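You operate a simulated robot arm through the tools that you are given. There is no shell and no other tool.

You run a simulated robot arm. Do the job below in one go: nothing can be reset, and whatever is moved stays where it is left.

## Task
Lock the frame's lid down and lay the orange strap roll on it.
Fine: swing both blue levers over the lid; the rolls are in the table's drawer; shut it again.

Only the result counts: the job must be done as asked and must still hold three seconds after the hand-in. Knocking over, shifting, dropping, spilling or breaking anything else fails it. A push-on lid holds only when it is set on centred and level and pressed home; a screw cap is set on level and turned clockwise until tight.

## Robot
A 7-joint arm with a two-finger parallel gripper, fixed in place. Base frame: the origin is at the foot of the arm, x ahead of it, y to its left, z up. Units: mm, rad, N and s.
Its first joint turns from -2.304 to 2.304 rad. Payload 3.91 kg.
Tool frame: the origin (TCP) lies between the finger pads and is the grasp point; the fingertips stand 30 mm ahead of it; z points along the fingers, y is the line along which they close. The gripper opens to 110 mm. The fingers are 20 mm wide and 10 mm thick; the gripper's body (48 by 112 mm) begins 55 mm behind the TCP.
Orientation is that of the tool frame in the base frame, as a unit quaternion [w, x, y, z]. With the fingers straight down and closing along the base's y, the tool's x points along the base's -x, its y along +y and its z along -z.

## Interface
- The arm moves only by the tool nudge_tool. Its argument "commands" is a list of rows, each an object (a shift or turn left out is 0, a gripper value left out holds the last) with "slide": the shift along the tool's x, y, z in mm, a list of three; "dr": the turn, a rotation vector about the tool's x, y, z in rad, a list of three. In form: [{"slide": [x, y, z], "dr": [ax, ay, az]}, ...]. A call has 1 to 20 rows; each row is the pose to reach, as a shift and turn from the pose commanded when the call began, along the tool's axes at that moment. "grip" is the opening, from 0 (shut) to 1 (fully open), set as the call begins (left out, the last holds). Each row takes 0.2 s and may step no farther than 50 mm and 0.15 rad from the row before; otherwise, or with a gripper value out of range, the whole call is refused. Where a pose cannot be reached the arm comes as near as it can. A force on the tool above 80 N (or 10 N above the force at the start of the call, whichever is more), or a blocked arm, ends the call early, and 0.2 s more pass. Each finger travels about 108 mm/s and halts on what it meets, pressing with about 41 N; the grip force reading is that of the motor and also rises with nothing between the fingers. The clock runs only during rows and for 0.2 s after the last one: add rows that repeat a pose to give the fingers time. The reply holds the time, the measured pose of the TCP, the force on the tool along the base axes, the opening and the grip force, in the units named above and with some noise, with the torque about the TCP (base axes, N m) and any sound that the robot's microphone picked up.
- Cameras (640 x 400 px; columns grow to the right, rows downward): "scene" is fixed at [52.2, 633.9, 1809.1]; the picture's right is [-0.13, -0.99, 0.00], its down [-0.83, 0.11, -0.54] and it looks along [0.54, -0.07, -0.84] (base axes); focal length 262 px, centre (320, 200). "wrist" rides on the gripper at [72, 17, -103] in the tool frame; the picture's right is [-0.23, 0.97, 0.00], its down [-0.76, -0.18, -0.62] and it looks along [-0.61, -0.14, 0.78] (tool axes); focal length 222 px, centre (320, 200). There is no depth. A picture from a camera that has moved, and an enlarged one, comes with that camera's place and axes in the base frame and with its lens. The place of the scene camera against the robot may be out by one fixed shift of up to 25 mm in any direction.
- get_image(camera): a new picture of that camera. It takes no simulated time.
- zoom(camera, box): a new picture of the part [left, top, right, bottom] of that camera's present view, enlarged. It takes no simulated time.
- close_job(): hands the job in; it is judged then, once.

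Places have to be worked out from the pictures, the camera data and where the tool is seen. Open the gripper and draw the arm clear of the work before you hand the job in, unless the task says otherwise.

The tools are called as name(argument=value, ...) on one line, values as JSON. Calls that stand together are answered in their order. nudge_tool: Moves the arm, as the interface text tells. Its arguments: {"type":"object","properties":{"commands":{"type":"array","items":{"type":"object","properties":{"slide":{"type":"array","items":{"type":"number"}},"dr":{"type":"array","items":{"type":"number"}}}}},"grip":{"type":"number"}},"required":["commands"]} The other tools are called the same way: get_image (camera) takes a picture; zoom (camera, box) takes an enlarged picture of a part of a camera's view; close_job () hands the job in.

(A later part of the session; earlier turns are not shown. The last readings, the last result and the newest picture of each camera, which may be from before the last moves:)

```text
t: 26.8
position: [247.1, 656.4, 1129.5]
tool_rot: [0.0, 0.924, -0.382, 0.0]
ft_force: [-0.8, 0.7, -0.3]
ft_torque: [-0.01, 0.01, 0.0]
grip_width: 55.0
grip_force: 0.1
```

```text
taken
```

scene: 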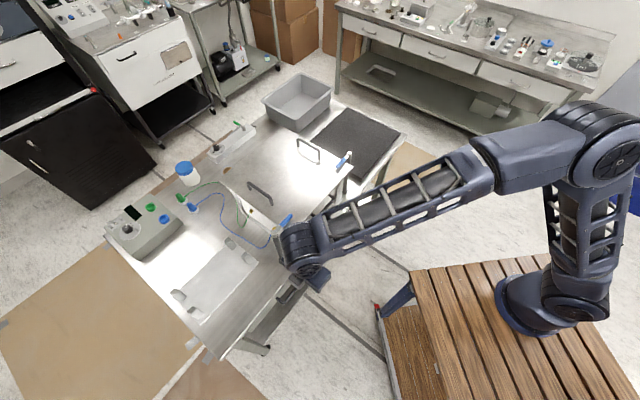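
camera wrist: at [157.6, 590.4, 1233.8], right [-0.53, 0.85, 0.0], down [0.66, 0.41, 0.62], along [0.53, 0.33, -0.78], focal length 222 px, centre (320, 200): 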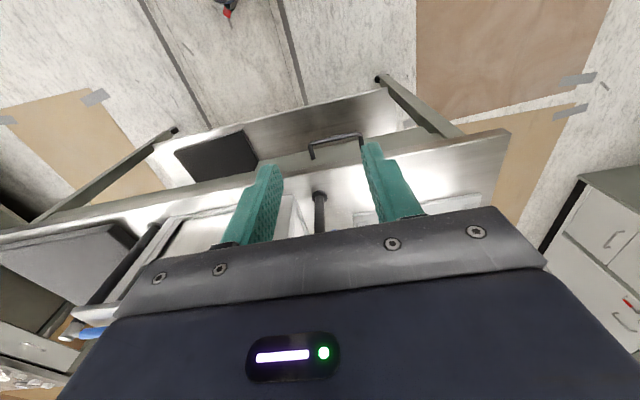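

Now I tilt the tool toward the drawer front in steps with the TCP held, watching whether the arm can follow.

nudge_tool(commands=[{"slide": [0, 0, 0], "dr": [0.14, 0, 0]}, {"slide": [0, 0, 0], "dr": [0.28, 0, 0]}, {"slide": [0, 0, 0], "dr": [0.42, 0, 0]}, {"slide": [0, 0, 0], "dr": [0.56, 0, 0]}, {"slide": [0, 0, 0], "dr": [0.7, 0, 0]}, {"slide": [0, 0, 0], "dr": [0.84, 0, 0]}, {"slide": [0, 0, 0], "dr": [0.84, 0, 0]}], grip=0.4)

get_image(camera="scene")

get_image(camera="wrist")

```text
t: 28.4
position: [246.1, 656.3, 1130.3]
tool_rot: [-0.377, 0.843, -0.349, 0.157]
ft_force: [0.3, -0.1, -0.3]
ft_torque: [0.02, 0.0, 0.0]
grip_width: 44.1
grip_force: 0.1
```

```text
taken
```

scene: 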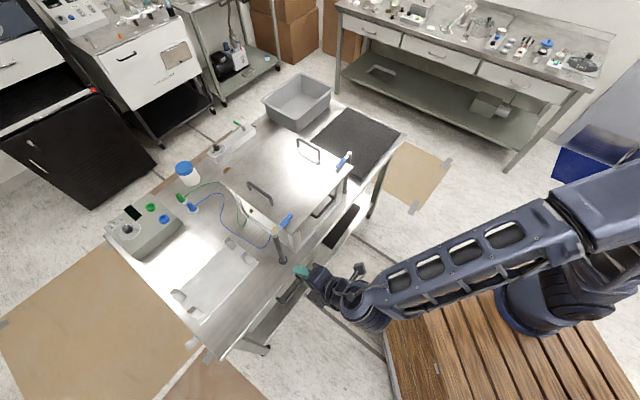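

```text
taken
camera wrist: at [235.9, 542.6, 1186.0], right [-0.62, -0.3, -0.73], down [-0.78, 0.29, 0.55], along [0.05, 0.91, -0.42], focal length 222 px, centre (320, 200)
```

wrist: 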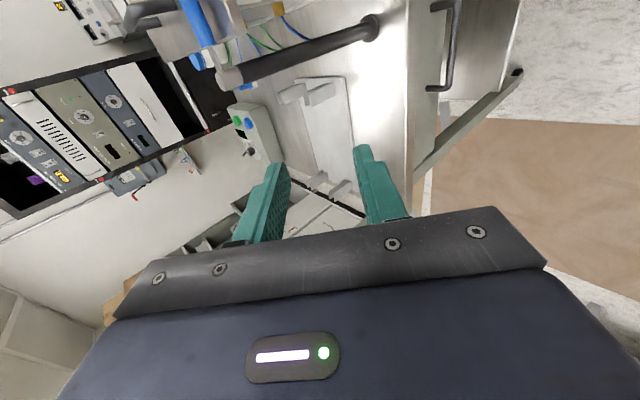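

The arm follows the tilt well. I tilt to ~60° and lower in front of the drawer (w≈648), pausing midway to check.

nudge_tool(commands=[{"slide": [-0.5, 30, 28.5], "dr": [0.07, 0, 0]}, {"slide": [-1, 60, 57], "dr": [0.14, 0, 0]}, {"slide": [-1.5, 90, 86], "dr": [0.21, 0, 0]}, {"slide": [-2, 120, 115], "dr": [0.21, 0, 0]}, {"slide": [-2.5, 150, 143], "dr": [0.21, 0, 0]}, {"slide": [-2.5, 150, 143], "dr": [0.21, 0, 0]}], grip=0.3)

get_image(camera="scene")

get_image(camera="wrist")

```text
t: 29.8
position: [251.1, 661.3, 923.6]
tool_rot: [-0.464, 0.799, -0.332, 0.191]
ft_force: [0.5, -0.1, 0.8]
ft_torque: [0.0, 0.02, -0.01]
grip_width: 33.2
grip_force: 0.1
```

```text
taken
```

scene: 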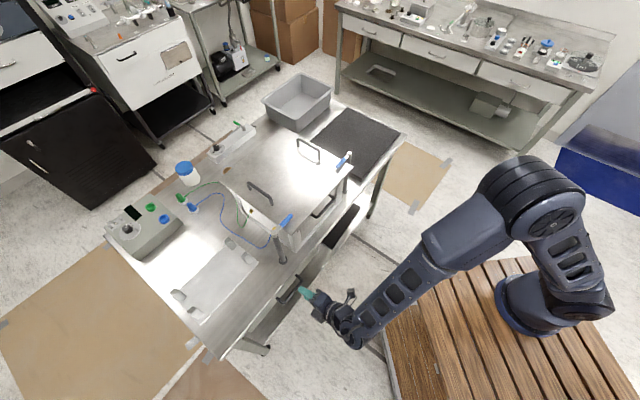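

```text
taken
camera wrist: at [233.0, 541.5, 960.1], right [-0.5, -0.18, -0.84], down [-0.86, 0.22, 0.46], along [0.1, 0.96, -0.27], focal length 222 px, centre (320, 200)
```

wrist: 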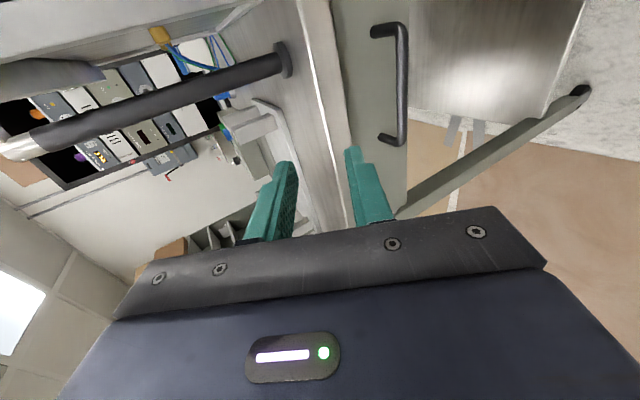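

zoom(camera="wrist", box=[300, 0, 460, 240])

```text
1.67 times, centred on (380, 120) of wrist
camera zoom: at [233.0, 541.5, 960.1], right [-0.5, -0.18, -0.84], down [-0.86, 0.22, 0.46], along [0.1, 0.96, -0.27], focal length 370 px, centre (220, 333)
```

zoom: 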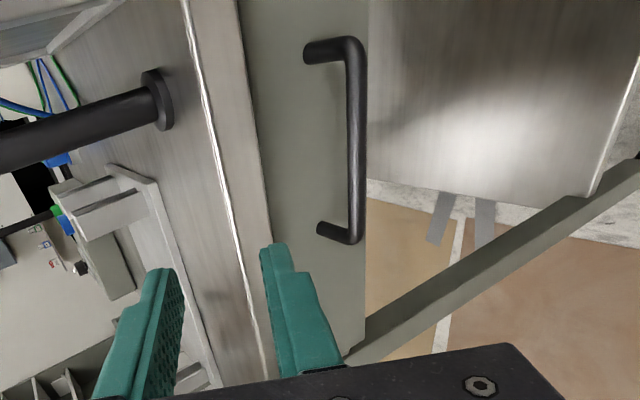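

Close-up triangulation puts the bar at w≈726, z≈779 and the drawer face at w≈757. I lower to the pre-grasp point 80 mm back along the tool axis.

nudge_tool(commands=[{"slide": [-1, 28, 15]}, {"slide": [-2, 56, 30]}, {"slide": [-3, 85, 44]}, {"slide": [-3, 85, 44]}])

get_image(camera="wrist")

zoom(camera="scene", box=[250, 240, 410, 360])

```text
t: 30.8
position: [243.7, 660.8, 827.9]
tool_rot: [-0.463, 0.799, -0.331, 0.192]
ft_force: [-0.2, 0.6, -0.9]
ft_torque: [-0.02, 0.0, 0.01]
grip_width: 33.0
grip_force: 0.0
```

```text
taken
camera wrist: at [226.4, 540.1, 864.9], right [-0.5, -0.18, -0.84], down [-0.86, 0.22, 0.46], along [0.1, 0.96, -0.27], focal length 222 px, centre (320, 200)
```

wrist: 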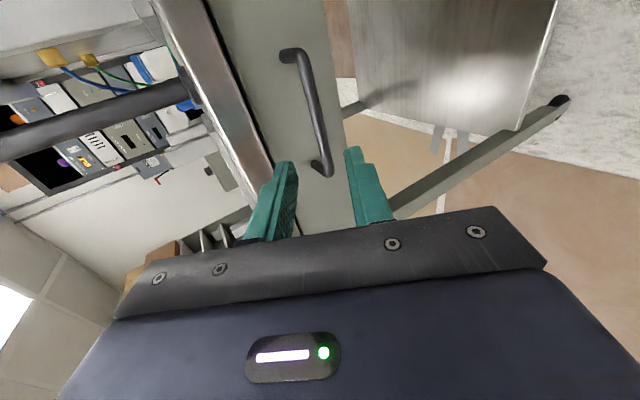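

```text
3.33 times, centred on (330, 300) of scene
camera zoom: at [52.2, 633.9, 1809.1], right [-0.13, -0.99, 0.0], down [-0.83, 0.11, -0.54], along [0.54, -0.07, -0.84], focal length 872 px, centre (287, -133)
```

zoom: 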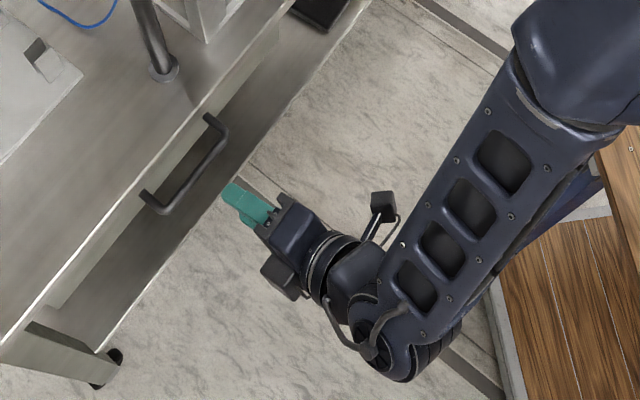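

The view confirms bar z≈781. I advance 80 mm along the tool axis so the open fingers straddle the bar.

nudge_tool(commands=[{"slide": [0, -1.5, 35]}, {"slide": [0, -2.8, 60]}, {"slide": [0, -2.8, 80]}, {"slide": [0, -2.8, 80]}])

get_image(camera="wrist")

zoom(camera="scene", box=[250, 240, 350, 320])

```text
t: 31.8
position: [294.3, 713.5, 789.5]
tool_rot: [-0.464, 0.799, -0.331, 0.192]
ft_force: [0.8, -0.7, -0.1]
ft_torque: [-0.01, -0.02, -0.01]
grip_width: 33.0
grip_force: 0.1
```

```text
taken
camera wrist: at [275.8, 592.2, 826.2], right [-0.5, -0.18, -0.84], down [-0.86, 0.22, 0.46], along [0.1, 0.96, -0.27], focal length 222 px, centre (320, 200)
```

wrist: 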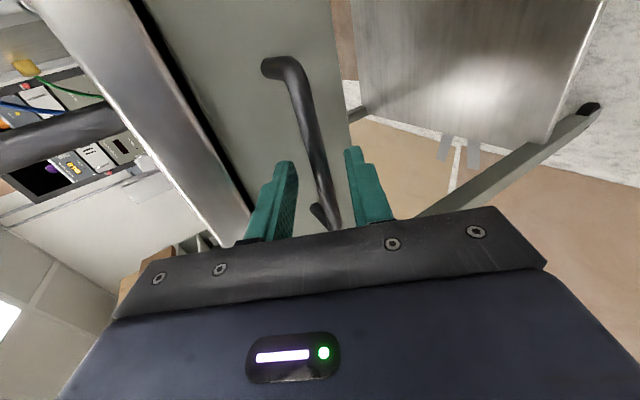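

```text
5.00 times, centred on (300, 280) of scene
camera zoom: at [52.2, 633.9, 1809.1], right [-0.13, -0.99, 0.0], down [-0.83, 0.11, -0.54], along [0.54, -0.07, -0.84], focal length 1308 px, centre (420, -200)
```

zoom: 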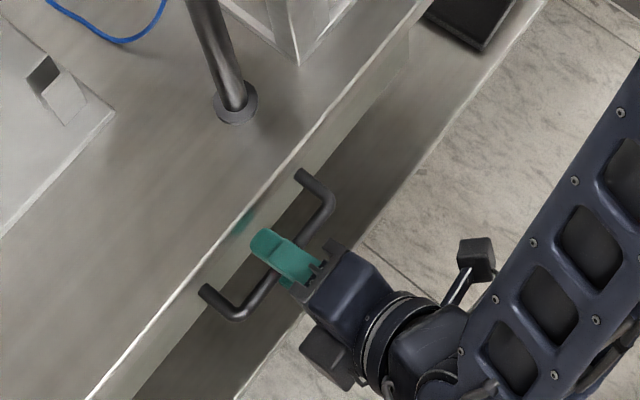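

The bar lies between the fingers. I close on it.

nudge_tool(commands=[{"slide": [0, 0, 0]}, {"slide": [0, 0, 0]}, {"slide": [0, 0, 0]}], grip=0)

```text
t: 32.6
position: [292.4, 711.7, 788.2]
tool_rot: [-0.462, 0.8, -0.332, 0.192]
ft_force: [-3.9, -3.1, -14.7]
ft_torque: [0.12, 0.47, 0.02]
grip_width: 10.9
grip_force: 45.1
```

Bar gripped (10.9 mm, 45 N). I pull the drawer out along −w, 60 mm first.

nudge_tool(commands=[{"slide": [0, 5, -8.7]}, {"slide": [0, 10, -17.3]}, {"slide": [0, 17.4, -30.4]}, {"slide": [0, 24.9, -43.4]}, {"slide": [0, 29.9, -52]}, {"slide": [0, 29.9, -52]}])

get_image(camera="scene")

```text
t: 34.0
position: [250.5, 670.4, 787.6]
tool_rot: [-0.462, 0.8, -0.332, 0.191]
ft_force: [-7.8, 6.7, -26.7]
ft_torque: [0.17, 0.65, 0.25]
grip_width: 10.8
grip_force: 44.9
```

```text
taken
```

scene: 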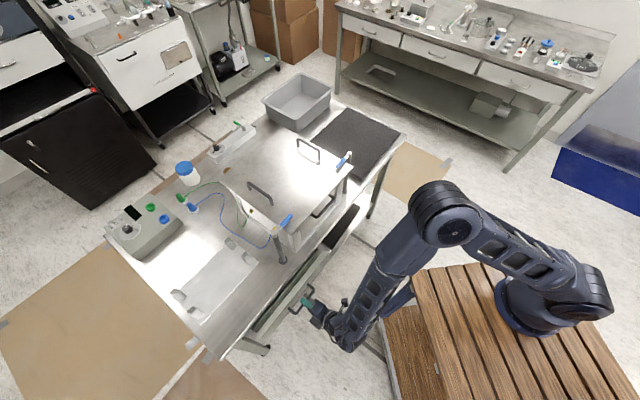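

The drawer slides with modest force. I continue pulling about 150 mm more, easing the tool 2 mm downward to relieve the vertical load.

nudge_tool(commands=[{"slide": [0, 4.2, -3.3]}, {"slide": [0, 9.2, -12]}, {"slide": [0, 16.7, -25]}, {"slide": [0, 24.1, -38]}, {"slide": [0, 31.6, -51]}, {"slide": [0, 39.1, -64]}, {"slide": [0, 46.5, -77]}, {"slide": [0, 54, -90]}, {"slide": [0, 61.4, -103.1]}, {"slide": [0, 68.9, -116.1]}, {"slide": [0, 73.9, -124.8]}, {"slide": [0, 76.4, -129.1]}, {"slide": [0, 76.4, -129.1]}])

get_image(camera="scene")

get_image(camera="wrist")

```text
t: 36.8
position: [145.4, 563.7, 787.7]
tool_rot: [-0.465, 0.799, -0.331, 0.192]
ft_force: [-8.9, 9.1, 60.8]
ft_torque: [0.77, -0.51, -0.14]
grip_width: 10.7
grip_force: 45.0
```

```text
taken
```

scene: 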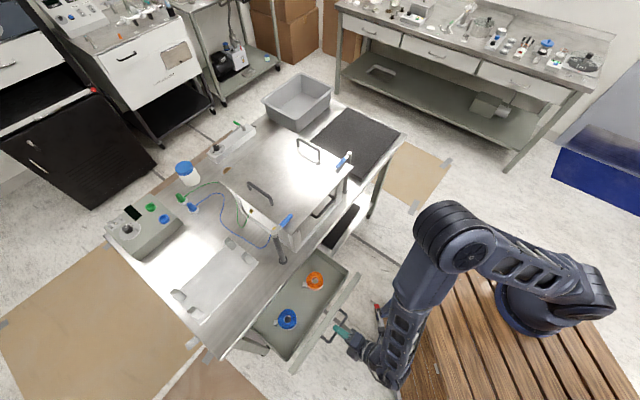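

```text
taken
camera wrist: at [126.8, 442.9, 824.7], right [-0.5, -0.18, -0.85], down [-0.86, 0.22, 0.46], along [0.1, 0.96, -0.26], focal length 222 px, centre (320, 200)
```

wrist: 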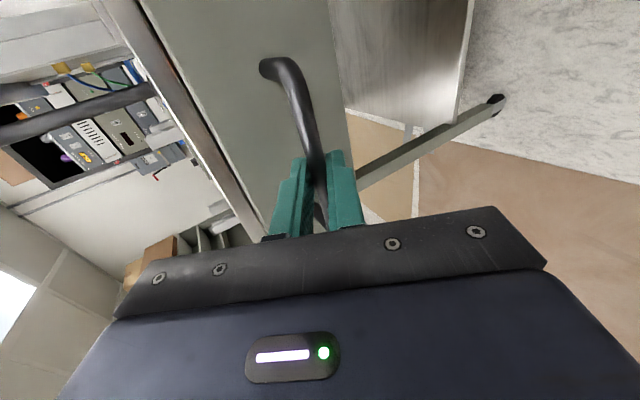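

Drawer is open ~209 mm and holds an orange and a blue roll. I relieve the vertical load by raising ~1.4 mm, then release the bar, and enlarge the scene view of the drawer.

nudge_tool(commands=[{"slide": [0, -1.2, -0.7]}, {"slide": [0, -1.2, -0.7]}])

zoom(camera="scene", box=[240, 240, 370, 380])

zoom(camera="scene", box=[290, 260, 340, 300])

```text
t: 37.4
position: [145.1, 563.6, 788.4]
tool_rot: [-0.462, 0.8, -0.331, 0.191]
ft_force: [-12.3, 12.4, 42.3]
ft_torque: [0.7, -0.13, -0.02]
grip_width: 10.9
grip_force: 44.8
```

```text
2.86 times, centred on (305, 310) of scene
camera zoom: at [52.2, 633.9, 1809.1], right [-0.13, -0.99, 0.0], down [-0.83, 0.11, -0.54], along [0.54, -0.07, -0.84], focal length 747 px, centre (363, -114)
```

zoom: 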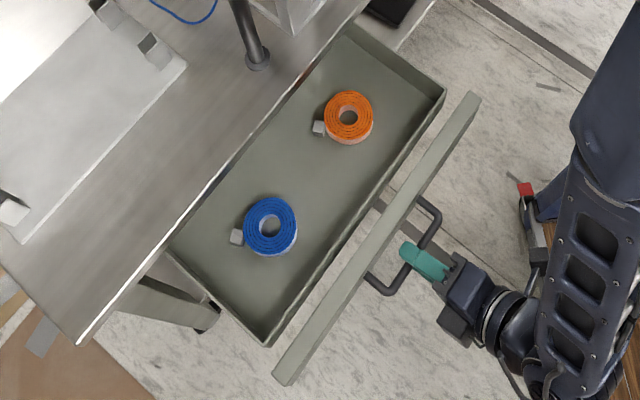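

```text
10.00 times, centred on (315, 280) of scene
camera zoom: at [52.2, 633.9, 1809.1], right [-0.13, -0.99, 0.0], down [-0.83, 0.11, -0.54], along [0.54, -0.07, -0.84], focal length 2616 px, centre (370, -600)
```

zoom: 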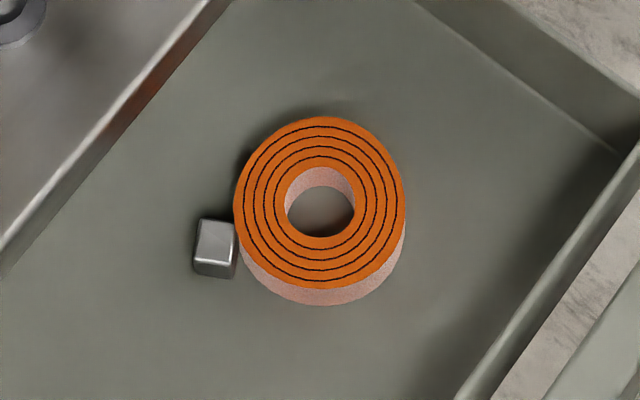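

The orange roll (≈66 mm OD, ≈27 mm hole, buckle on its −u/+w side) lies near (u −208, w 686). I relieve more load, then open the fingers and back straight off the bar.

nudge_tool(commands=[{"slide": [0, -2.2, -1.2]}, {"slide": [0, -2.2, -1.2]}])

nudge_tool(commands=[{"slide": [0, 0, 0]}, {"slide": [0, 0, 0]}], grip=0.3)

nudge_tool(commands=[{"slide": [0, 0, -25]}, {"slide": [0, 0, -55]}, {"slide": [0, 0, -90]}, {"slide": [0, 0, -90]}])

get_image(camera="scene")

```text
t: 38.0
position: [143.9, 563.4, 788.3]
tool_rot: [-0.461, 0.801, -0.331, 0.191]
ft_force: [-24.0, 22.9, -13.7]
ft_torque: [0.57, 0.83, 0.73]
grip_width: 10.7
grip_force: 45.2
```

```text
t: 38.6
position: [146.4, 562.3, 791.1]
tool_rot: [-0.462, 0.8, -0.331, 0.192]
ft_force: [0.3, 0.4, -0.3]
ft_torque: [0.01, 0.03, -0.01]
grip_width: 33.0
grip_force: 0.0
```

```text
t: 39.6
position: [92.1, 509.0, 835.8]
tool_rot: [-0.464, 0.799, -0.331, 0.191]
ft_force: [0.5, 0.4, -0.7]
ft_torque: [0.01, 0.04, 0.0]
grip_width: 32.9
grip_force: 0.1
```

```text
taken
```

scene: 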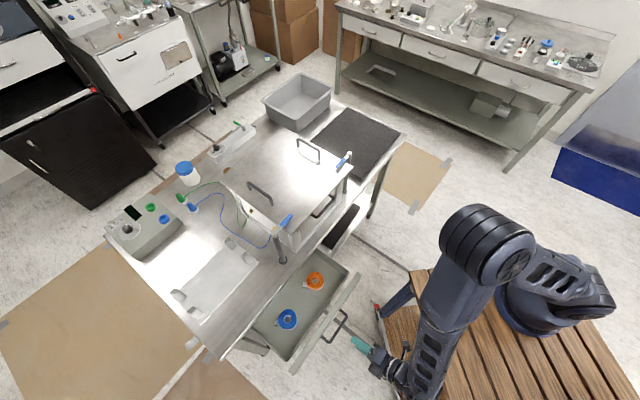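

The bar is free and the drawer stays open. I rise and bring the tool back to pointing down.

nudge_tool(commands=[{"slide": [0, -27.1, -15.6]}, {"slide": [0, -54.2, -31.1], "dr": [-0.13, 0, 0]}, {"slide": [0, -81.3, -46.7], "dr": [-0.26, 0, 0]}, {"slide": [0, -108.5, -62.2], "dr": [-0.39, 0, 0]}, {"slide": [0, -135.6, -77.8], "dr": [-0.52, 0, 0]}, {"slide": [0, -162.7, -93.3], "dr": [-0.66, 0, 0]}, {"slide": [0, -189.8, -108.9], "dr": [-0.79, 0, 0]}, {"slide": [0, -216.9, -124.4], "dr": [-0.92, 0, 0]}, {"slide": [0, -216.9, -124.4], "dr": [-1.05, 0, 0]}, {"slide": [0, -216.9, -124.4], "dr": [-1.05, 0, 0]}])

nudge_tool(commands=[{"slide": [3, -15, 0], "dr": [0, 0, 0.142]}, {"slide": [6, -30, 0], "dr": [0, 0, 0.284]}, {"slide": [9, -45, 0], "dr": [0, 0, 0.425]}, {"slide": [12, -60, 0], "dr": [0, 0, 0.567]}, {"slide": [15, -75, 0], "dr": [0, 0, 0.709]}, {"slide": [18, -90, 0], "dr": [0, 0, 0.851]}, {"slide": [21, -105, 0], "dr": [0, 0, 0.992]}, {"slide": [24, -120, 0], "dr": [0, 0, 1.134]}, {"slide": [24, -120, 0], "dr": [0, 0, 1.134]}], grip=1)

get_image(camera="wrist")

get_image(camera="scene")

```text
t: 41.8
position: [89.2, 507.8, 1087.8]
tool_rot: [0.001, 0.924, -0.383, -0.001]
ft_force: [0.3, -0.1, 0.1]
ft_torque: [0.0, -0.01, 0.01]
grip_width: 33.1
grip_force: 0.0
```

```text
t: 43.8
position: [191.6, 576.5, 1087.2]
tool_rot: [0.001, -0.574, 0.819, 0.0]
ft_force: [-0.4, 0.2, 0.4]
ft_torque: [-0.02, 0.01, -0.03]
grip_width: 110.1
grip_force: 0.1
```

```text
taken
camera wrist: at [151.3, 514.1, 1189.9], right [-0.84, 0.55, 0.0], down [0.43, 0.65, 0.62], along [0.34, 0.52, -0.78], focal length 222 px, centre (320, 200)
```

wrist: 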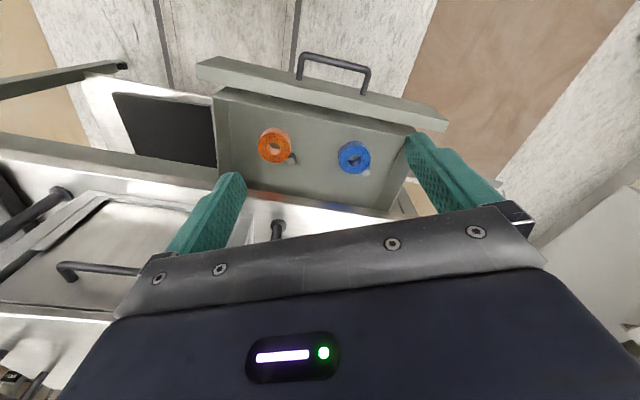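

```text
taken
```

scene: 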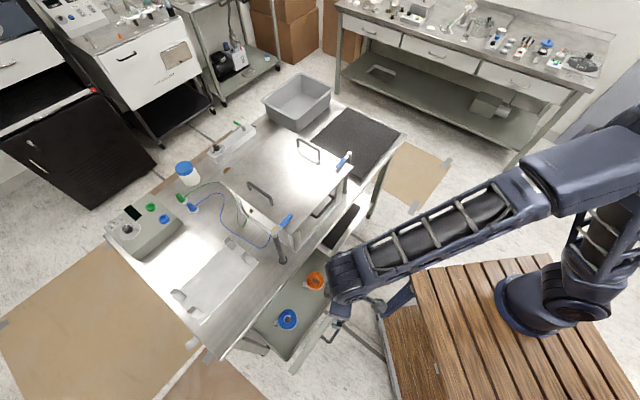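

zoom(camera="wrist", box=[235, 105, 395, 205])

zoom(camera="wrist", box=[180, 40, 460, 220])

```text
4.00 times, centred on (315, 155) of wrist
camera zoom: at [151.3, 514.1, 1189.9], right [-0.84, 0.55, 0.0], down [0.43, 0.65, 0.62], along [0.34, 0.52, -0.78], focal length 888 px, centre (340, 380)
```

zoom: 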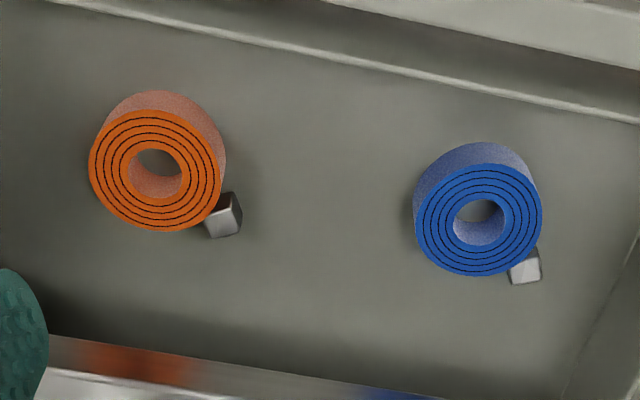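

```text
2.22 times, centred on (320, 130) of wrist
camera zoom: at [151.3, 514.1, 1189.9], right [-0.84, 0.55, 0.0], down [0.43, 0.65, 0.62], along [0.34, 0.52, -0.78], focal length 494 px, centre (320, 356)
```

zoom: 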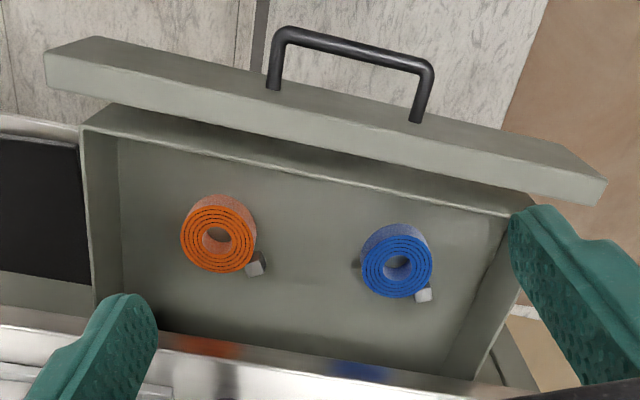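

The orange roll's top centre is at about (u −204, w 688, z 758), roll ≈22 mm tall on a floor near z≈736; the tool is yawed 25° so fingers avoid the buckle. I move over it, then descend to z≈900 and look again.

nudge_tool(commands=[{"slide": [-25, -30, 0]}, {"slide": [-50, -60, 0]}, {"slide": [-77, -92, 0]}, {"slide": [-102.6, -122.7, 0]}, {"slide": [-102.6, -122.7, 40]}, {"slide": [-102.6, -122.7, 80]}, {"slide": [-102.6, -122.7, 120]}, {"slide": [-102.6, -122.7, 120]}])

get_image(camera="wrist")

get_image(camera="scene")

```text
t: 45.6
position: [341.6, 631.3, 965.4]
tool_rot: [0.0, -0.573, 0.819, 0.0]
ft_force: [-0.7, 0.7, -0.3]
ft_torque: [-0.02, 0.02, 0.03]
grip_width: 110.2
grip_force: 0.0
```

```text
taken
camera wrist: at [302.4, 568.2, 1068.9], right [-0.84, 0.55, 0.0], down [0.43, 0.66, 0.62], along [0.34, 0.52, -0.78], focal length 222 px, centre (320, 200)
```

wrist: 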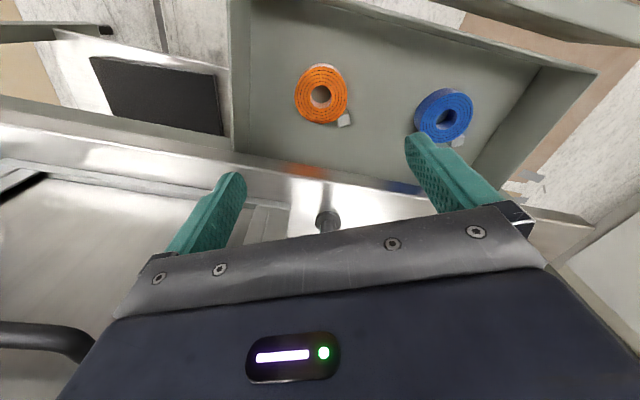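

```text
taken
```

scene: 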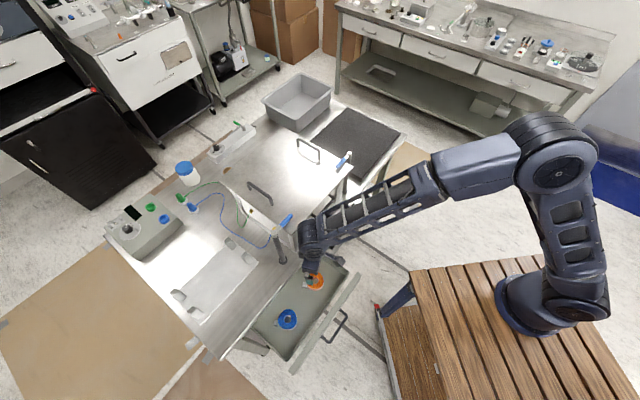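

zoom(camera="wrist", box=[260, 40, 400, 150])

```text
3.64 times, centred on (330, 95) of wrist
camera zoom: at [302.4, 568.2, 1068.9], right [-0.84, 0.55, 0.0], down [0.43, 0.66, 0.62], along [0.34, 0.52, -0.78], focal length 808 px, centre (284, 582)
```

zoom: 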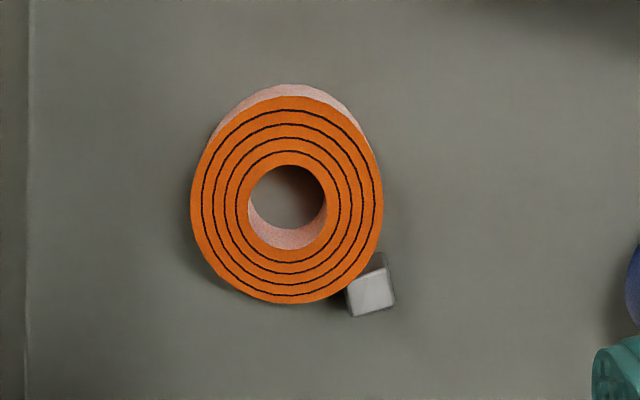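

Roll centre confirmed at (u −204, w 687), top z≈762, OD ≈68 mm. I descend to TCP z≈776 with fingers fully open around it.

nudge_tool(commands=[{"slide": [1.2, -0.5, 45]}, {"slide": [1.2, -0.5, 90]}, {"slide": [1.2, -0.5, 130]}, {"slide": [1.2, -0.5, 160]}, {"slide": [1.2, -0.5, 180]}, {"slide": [1.2, -0.5, 189]}, {"slide": [1.2, -0.5, 189]}])

get_image(camera="wrist")

zoom(camera="scene", box=[250, 180, 370, 340])

```text
t: 47.2
position: [341.6, 630.4, 777.5]
tool_rot: [0.0, -0.574, 0.819, 0.0]
ft_force: [-0.2, 0.1, -0.6]
ft_torque: [0.0, 0.02, 0.03]
grip_width: 110.3
grip_force: 0.0
```

```text
taken
camera wrist: at [301.2, 567.7, 880.2], right [-0.84, 0.55, 0.0], down [0.43, 0.66, 0.62], along [0.34, 0.52, -0.78], focal length 222 px, centre (320, 200)
```

wrist: 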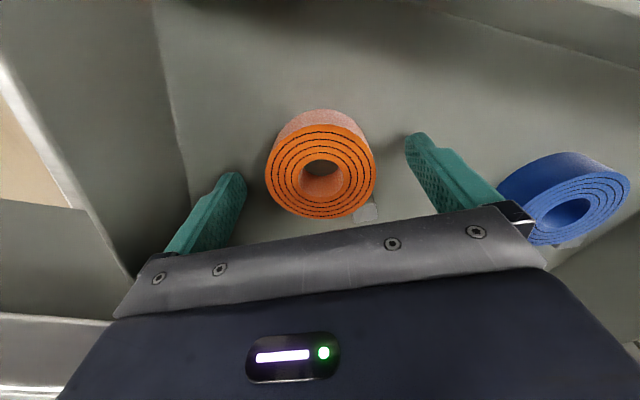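

```text
2.50 times, centred on (310, 260) of scene
camera zoom: at [52.2, 633.9, 1809.1], right [-0.13, -0.99, 0.0], down [-0.83, 0.11, -0.54], along [0.54, -0.07, -0.84], focal length 654 px, centre (345, 50)
```

zoom: 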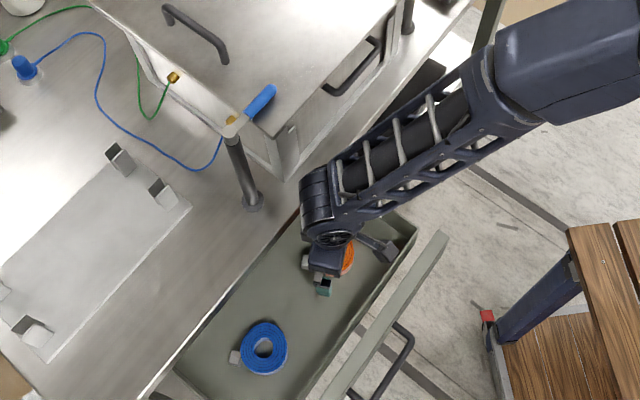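

Fingers stand either side of the roll with no contact. I lower another 5 mm gently, then close on the roll.

nudge_tool(commands=[{"slide": [0, 0, 2]}, {"slide": [0, 0, 4]}, {"slide": [0, 0, 5]}, {"slide": [0, 0, 5]}])

nudge_tool(commands=[{"slide": [0, 0, 0]}, {"slide": [0, 0, 0]}, {"slide": [0, 0, 0]}, {"slide": [0, 0, 0]}], grip=0.5)

get_image(camera="wrist")

```text
t: 48.2
position: [343.1, 629.3, 772.3]
tool_rot: [0.0, -0.573, 0.819, 0.0]
ft_force: [0.4, 0.0, 0.4]
ft_torque: [-0.02, 0.01, 0.0]
grip_width: 109.8
grip_force: 0.0
```

```text
t: 49.2
position: [343.3, 628.8, 772.0]
tool_rot: [0.0, -0.574, 0.819, 0.0]
ft_force: [-1.5, 0.7, 1.7]
ft_torque: [0.04, 0.1, 0.0]
grip_width: 66.6
grip_force: 40.9
```

```text
taken
camera wrist: at [302.4, 567.0, 875.6], right [-0.84, 0.55, 0.0], down [0.43, 0.66, 0.62], along [0.34, 0.52, -0.78], focal length 222 px, centre (320, 200)
```

wrist: 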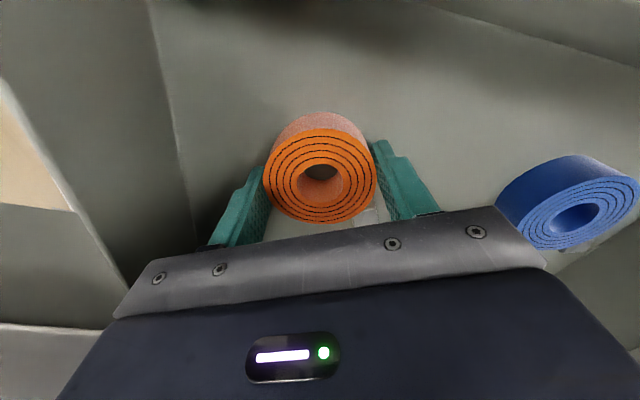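

Roll held at 66.6 mm width with 41 N. I lift 40 mm and check the hold.

nudge_tool(commands=[{"slide": [0, 0, -10]}, {"slide": [0, 0, -25]}, {"slide": [0, 0, -40]}, {"slide": [0, 0, -40]}])

get_image(camera="wrist")

```text
t: 50.2
position: [342.0, 630.1, 812.1]
tool_rot: [0.001, -0.574, 0.819, -0.001]
ft_force: [0.1, -0.1, -0.2]
ft_torque: [0.0, 0.01, -0.02]
grip_width: 55.0
grip_force: 0.0
```

```text
taken
camera wrist: at [301.7, 567.8, 915.3], right [-0.84, 0.55, 0.0], down [0.43, 0.66, 0.62], along [0.34, 0.52, -0.78], focal length 222 px, centre (320, 200)
```

wrist: 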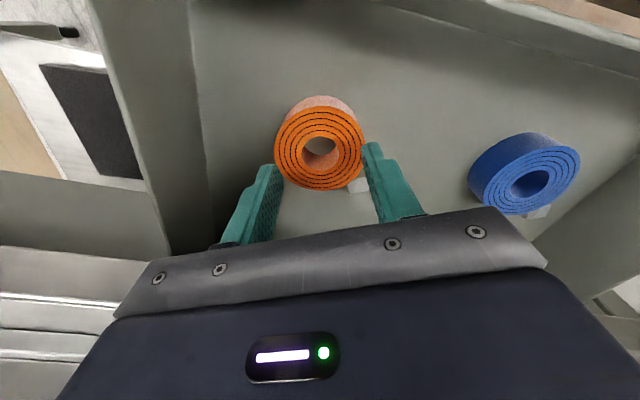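

The roll slipped out and still lies flat in its place at (u −203, w 686) — the fingertips were gripping too shallow. I reopen and go back down, feeling for the floor to get a deeper hold.

nudge_tool(commands=[{"slide": [0, 0, 0]}, {"slide": [0, 0, 0]}, {"slide": [0, 0, 0]}, {"slide": [-1, 0, 20]}, {"slide": [-1, 0, 38]}, {"slide": [-1, 0, 42]}, {"slide": [-1, 0, 42]}], grip=1)

nudge_tool(commands=[{"slide": [0, 0, 1]}, {"slide": [0, 0, 2]}, {"slide": [0, 0, 2]}])

get_image(camera="wrist")

```text
t: 51.8
position: [342.9, 631.1, 770.8]
tool_rot: [0.0, -0.573, 0.819, 0.001]
ft_force: [-0.9, 0.4, -0.6]
ft_torque: [0.02, 0.03, 0.01]
grip_width: 109.9
grip_force: 0.0
```

```text
t: 52.6
position: [344.0, 630.3, 770.4]
tool_rot: [0.001, -0.573, 0.819, 0.0]
ft_force: [4.8, -3.4, 27.5]
ft_torque: [-0.08, 0.58, 0.39]
grip_width: 109.5
grip_force: 0.1
```

```text
taken
camera wrist: at [303.2, 568.1, 872.9], right [-0.84, 0.55, 0.0], down [0.43, 0.65, 0.62], along [0.34, 0.52, -0.78], focal length 222 px, centre (320, 200)
```

wrist: 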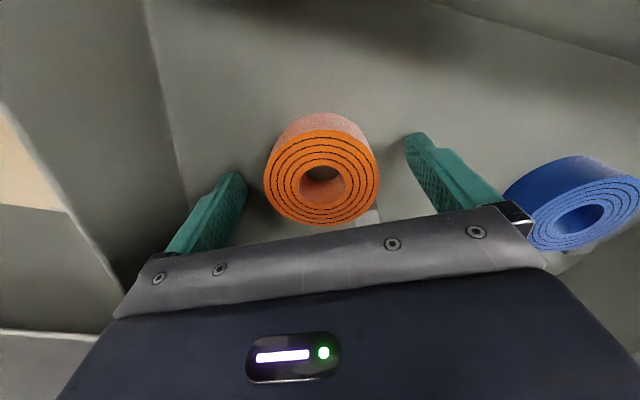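

The floor is at fingertip z≈740. I raise 1.5 mm, close fully, and lift only a few mm to watch how the grip behaves.

nudge_tool(commands=[{"slide": [0, 0, -1.5]}, {"slide": [0, 0, -1.5]}])

nudge_tool(commands=[{"slide": [0, 0, 0]}, {"slide": [0, 0, 0]}, {"slide": [0, 0, 0]}, {"slide": [0, 0, 0]}], grip=0)

zoom(camera="wrist", box=[200, 80, 440, 250])

nudge_tool(commands=[{"slide": [0, 0, -2]}, {"slide": [0, 0, -4]}, {"slide": [0, 0, -6]}])

zoom(camera="wrist", box=[200, 80, 440, 250])

```text
t: 53.2
position: [343.4, 631.0, 769.4]
tool_rot: [0.001, -0.574, 0.819, -0.001]
ft_force: [4.0, -2.9, 11.9]
ft_torque: [0.05, 0.05, 0.1]
grip_width: 109.7
grip_force: 0.1
```

```text
t: 54.2
position: [341.7, 630.2, 769.4]
tool_rot: [0.0, -0.573, 0.819, -0.001]
ft_force: [-2.9, -0.7, 3.6]
ft_torque: [0.02, 0.1, 0.05]
grip_width: 67.0
grip_force: 41.4
```

```text
2.35 times, centred on (320, 165) of wrist
camera zoom: at [302.3, 568.1, 873.1], right [-0.84, 0.55, 0.0], down [0.43, 0.66, 0.62], along [0.34, 0.52, -0.78], focal length 523 px, centre (320, 282)
```

zoom: 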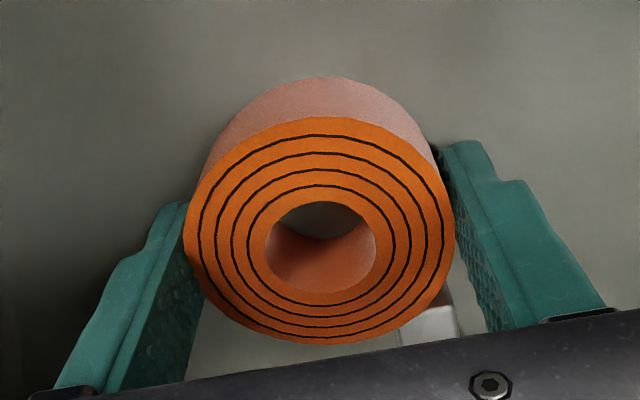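

```text
t: 55.0
position: [342.1, 630.0, 776.0]
tool_rot: [0.0, -0.574, 0.819, 0.0]
ft_force: [1.1, 1.3, -1.8]
ft_torque: [-0.02, -0.01, 0.01]
grip_width: 66.7
grip_force: 41.1
```

```text
2.35 times, centred on (320, 165) of wrist
camera zoom: at [302.4, 568.4, 878.7], right [-0.84, 0.55, 0.0], down [0.43, 0.66, 0.62], along [0.34, 0.52, -0.78], focal length 523 px, centre (320, 282)
```

zoom: 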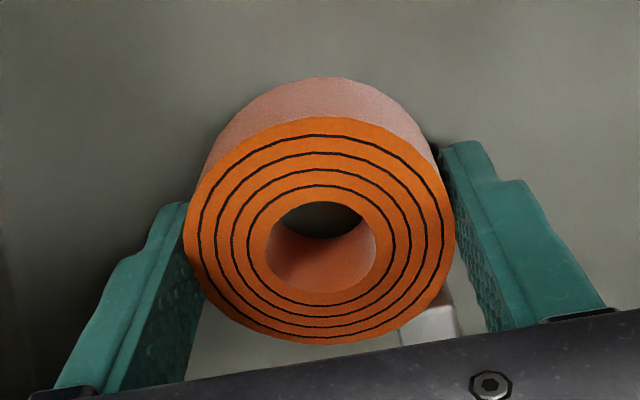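

The roll now lifts with the gripper. I continue up slowly, checking the width.

nudge_tool(commands=[{"slide": [0, 0, -3]}, {"slide": [0, 0, -7]}, {"slide": [0, 0, -12]}, {"slide": [0, 0, -17]}, {"slide": [0, 0, -20]}, {"slide": [0, 0, -20]}])

zoom(camera="wrist", box=[200, 80, 440, 250])

```text
t: 56.4
position: [343.4, 631.2, 797.1]
tool_rot: [0.0, -0.573, 0.819, -0.001]
ft_force: [-0.2, -0.1, -0.8]
ft_torque: [-0.01, 0.04, 0.0]
grip_width: 66.9
grip_force: 41.3
```

```text
2.35 times, centred on (320, 165) of wrist
camera zoom: at [302.6, 568.8, 898.9], right [-0.84, 0.55, 0.0], down [0.43, 0.66, 0.62], along [0.34, 0.52, -0.78], focal length 523 px, centre (320, 282)
```

zoom: 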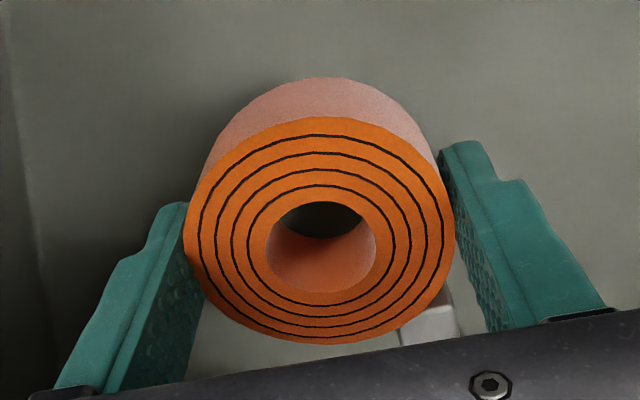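

Hold is steady (66.9 mm, roll unmoved relative to the hand). I lift straight up to z≈1190, clear of lid, handles and levers.

nudge_tool(commands=[{"slide": [0, 0, -10]}, {"slide": [0, 0, -28]}, {"slide": [0, 0, -53]}, {"slide": [0, 0, -80]}, {"slide": [0, 0, -108]}, {"slide": [0, 0, -136]}, {"slide": [0, 0, -164]}, {"slide": [0, 0, -192]}, {"slide": [0, 0, -220]}, {"slide": [0, 0, -248]}, {"slide": [0, 0, -276]}, {"slide": [0, 0, -304]}, {"slide": [0, 0, -332]}, {"slide": [0, 0, -358]}, {"slide": [0, 0, -380]}, {"slide": [0, 0, -393]}, {"slide": [0, 0, -393]}])

get_image(camera="wrist")

get_image(camera="scene")

```text
t: 60.0
position: [343.3, 630.8, 1188.1]
tool_rot: [0.0, -0.574, 0.819, 0.0]
ft_force: [0.0, 0.1, -1.0]
ft_torque: [0.0, 0.0, -0.02]
grip_width: 66.6
grip_force: 40.6
```

```text
taken
camera wrist: at [302.7, 567.8, 1291.1], right [-0.84, 0.55, 0.0], down [0.43, 0.66, 0.62], along [0.34, 0.52, -0.78], focal length 222 px, centre (320, 200)
```

wrist: 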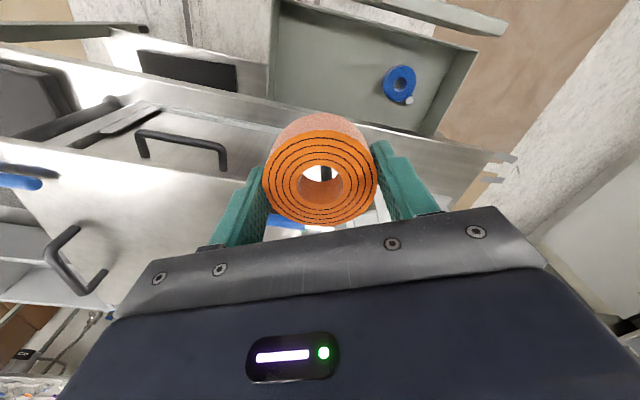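

```text
taken
```

scene: 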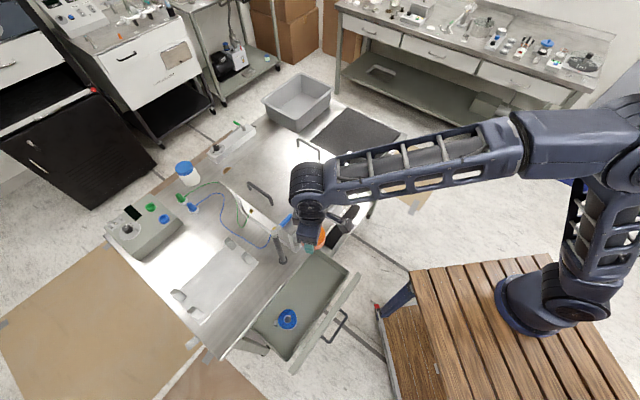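

The roll is held well. I carry it over the lid to about (u −40, w 895).

nudge_tool(commands=[{"slide": [-5, -10, 0]}, {"slide": [-15, -30, 0]}, {"slide": [-27, -54, 0]}, {"slide": [-39, -78, 0]}, {"slide": [-51, -102, 0]}, {"slide": [-63, -126, 0]}, {"slide": [-75, -150, 0]}, {"slide": [-87, -174, 0]}, {"slide": [-99, -198, 0]}, {"slide": [-109, -219, 0]}, {"slide": [-115, -231, 0]}, {"slide": [-117.3, -235.4, 0]}, {"slide": [-117.3, -235.4, 0]}])

get_image(camera="wrist")

get_image(camera="scene")

```text
t: 62.8
position: [605.2, 661.7, 1188.0]
tool_rot: [0.0, -0.573, 0.819, 0.001]
ft_force: [-0.5, 0.0, -1.4]
ft_torque: [0.0, -0.01, 0.0]
grip_width: 67.1
grip_force: 40.8
```

```text
taken
camera wrist: at [564.4, 598.3, 1291.7], right [-0.84, 0.55, 0.0], down [0.43, 0.66, 0.62], along [0.34, 0.52, -0.78], focal length 222 px, centre (320, 200)
```

wrist: 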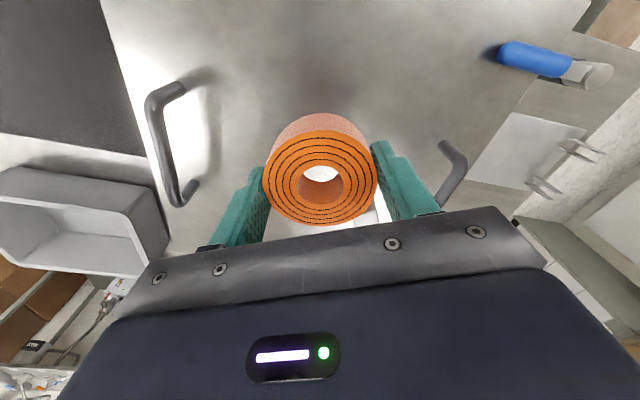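

```text
taken
```

scene: 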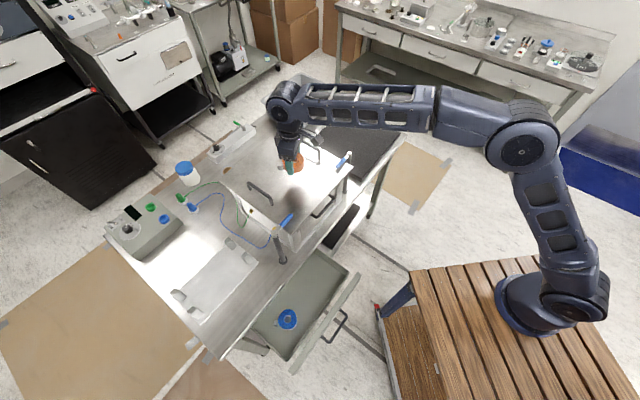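

Over the lid centre, clear of handles and levers. I lower to about 6 mm above contact.

nudge_tool(commands=[{"slide": [0, 0, 20]}, {"slide": [0, 0, 45]}, {"slide": [0, 0, 65]}, {"slide": [0, 0, 75]}, {"slide": [0, 0, 78]}, {"slide": [0, 0, 78]}])

nudge_tool(commands=[{"slide": [0, 0, 1]}, {"slide": [0, 0, 2]}, {"slide": [0, 0, 3]}, {"slide": [0, 0, 3]}])

zoom(camera="scene", box=[240, 110, 360, 200])

```text
t: 64.2
position: [605.3, 660.0, 1113.4]
tool_rot: [0.002, -0.574, 0.819, 0.001]
ft_force: [7.3, 6.5, 37.0]
ft_torque: [-0.34, 0.54, -0.05]
grip_width: 66.8
grip_force: 40.6
```

```text
t: 65.2
position: [605.4, 660.7, 1114.2]
tool_rot: [0.005, -0.573, 0.819, 0.001]
ft_force: [16.5, 12.6, 74.6]
ft_torque: [0.03, 1.7, -0.45]
grip_width: 66.9
grip_force: 41.5
```

```text
4.44 times, centred on (300, 155) of scene
camera zoom: at [52.2, 633.9, 1809.1], right [-0.13, -0.99, 0.0], down [-0.83, 0.11, -0.54], along [0.54, -0.07, -0.84], focal length 1162 px, centre (409, 400)
```

zoom: 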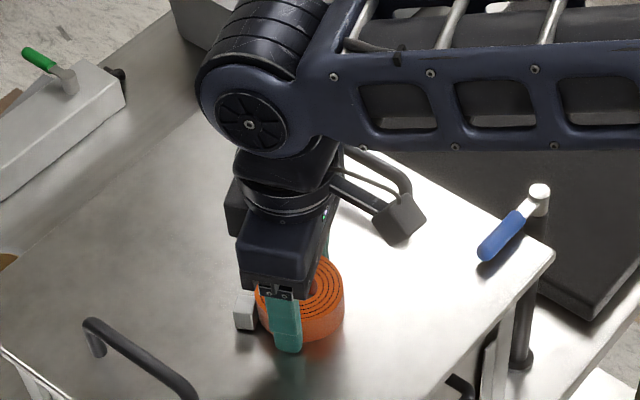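

The roll touched the lid earlier than expected (75 N now). I back off ~5.5 mm to just-contact before releasing.

nudge_tool(commands=[{"slide": [0, 0, -3]}, {"slide": [0, 0, -5.5]}, {"slide": [0, 0, -5.5]}])

get_image(camera="wrist")

```text
t: 66.0
position: [603.1, 659.8, 1113.9]
tool_rot: [0.0, -0.573, 0.82, 0.0]
ft_force: [16.7, 9.3, 38.0]
ft_torque: [0.48, -0.04, -0.37]
grip_width: 66.9
grip_force: 41.5
```

```text
taken
camera wrist: at [564.0, 597.1, 1217.0], right [-0.84, 0.55, 0.0], down [0.43, 0.66, 0.62], along [0.34, 0.52, -0.78], focal length 222 px, centre (320, 200)
```

wrist: 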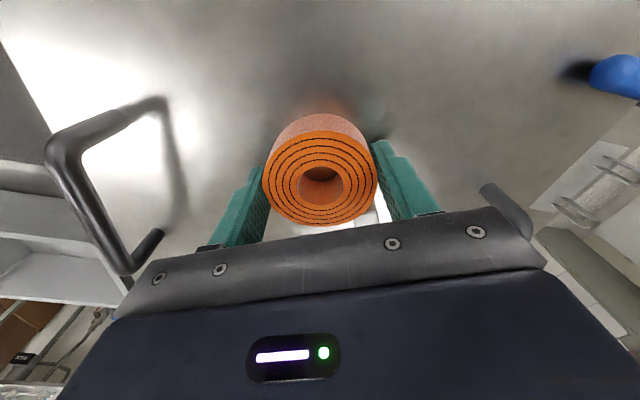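

nudge_tool(commands=[{"slide": [0, 0, -1]}, {"slide": [0, 0, -2]}, {"slide": [0, 0, -2]}, {"slide": [0, 0, -2]}])

zoom(camera="wrist", box=[200, 80, 440, 250])

zoom(camera="scene", box=[270, 140, 330, 190])

```text
t: 67.0
position: [604.3, 659.7, 1115.1]
tool_rot: [-0.002, -0.574, 0.819, 0.0]
ft_force: [-0.1, -2.1, 1.6]
ft_torque: [-0.12, -0.15, -0.09]
grip_width: 67.1
grip_force: 41.0
```

```text
2.35 times, centred on (320, 165) of wrist
camera zoom: at [562.9, 598.2, 1217.4], right [-0.84, 0.55, 0.0], down [0.43, 0.66, 0.62], along [0.34, 0.52, -0.78], focal length 523 px, centre (320, 282)
```

zoom: 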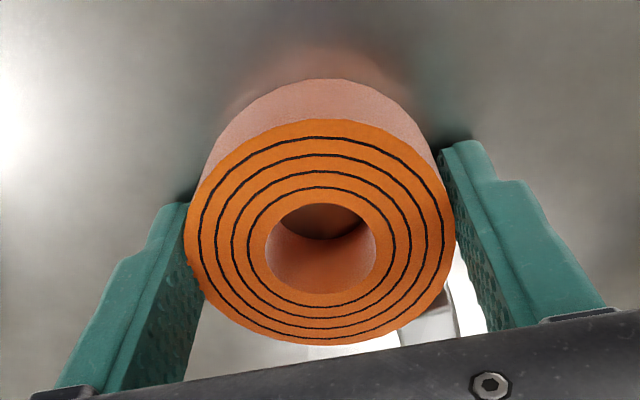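

```text
8.00 times, centred on (300, 165) of scene
camera zoom: at [52.2, 633.9, 1809.1], right [-0.13, -0.99, 0.0], down [-0.83, 0.11, -0.54], along [0.54, -0.07, -0.84], focal length 2092 px, centre (480, 480)
```

zoom: 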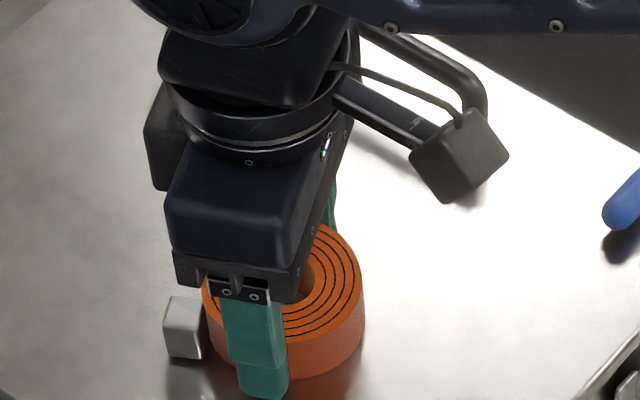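

Contact is now light (1.6 N). I open the fingers to release the roll onto the lid.

nudge_tool(commands=[{"slide": [0, 0, 0]}, {"slide": [0, 0, 0]}, {"slide": [0, 0, 0]}], grip=0.85)

get_image(camera="wrist")

```text
t: 67.8
position: [603.8, 660.5, 1116.9]
tool_rot: [0.0, -0.574, 0.819, 0.001]
ft_force: [-0.7, 0.1, 0.1]
ft_torque: [0.03, 0.01, 0.01]
grip_width: 93.5
grip_force: 0.1
```

```text
taken
camera wrist: at [563.6, 598.1, 1218.7], right [-0.84, 0.55, 0.0], down [0.43, 0.66, 0.62], along [0.34, 0.52, -0.78], focal length 222 px, centre (320, 200)
```

wrist: 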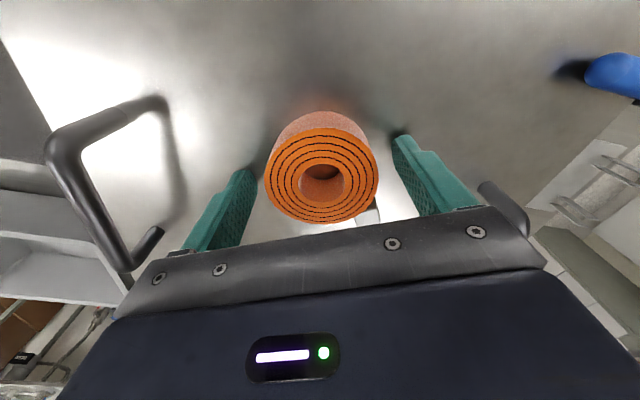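

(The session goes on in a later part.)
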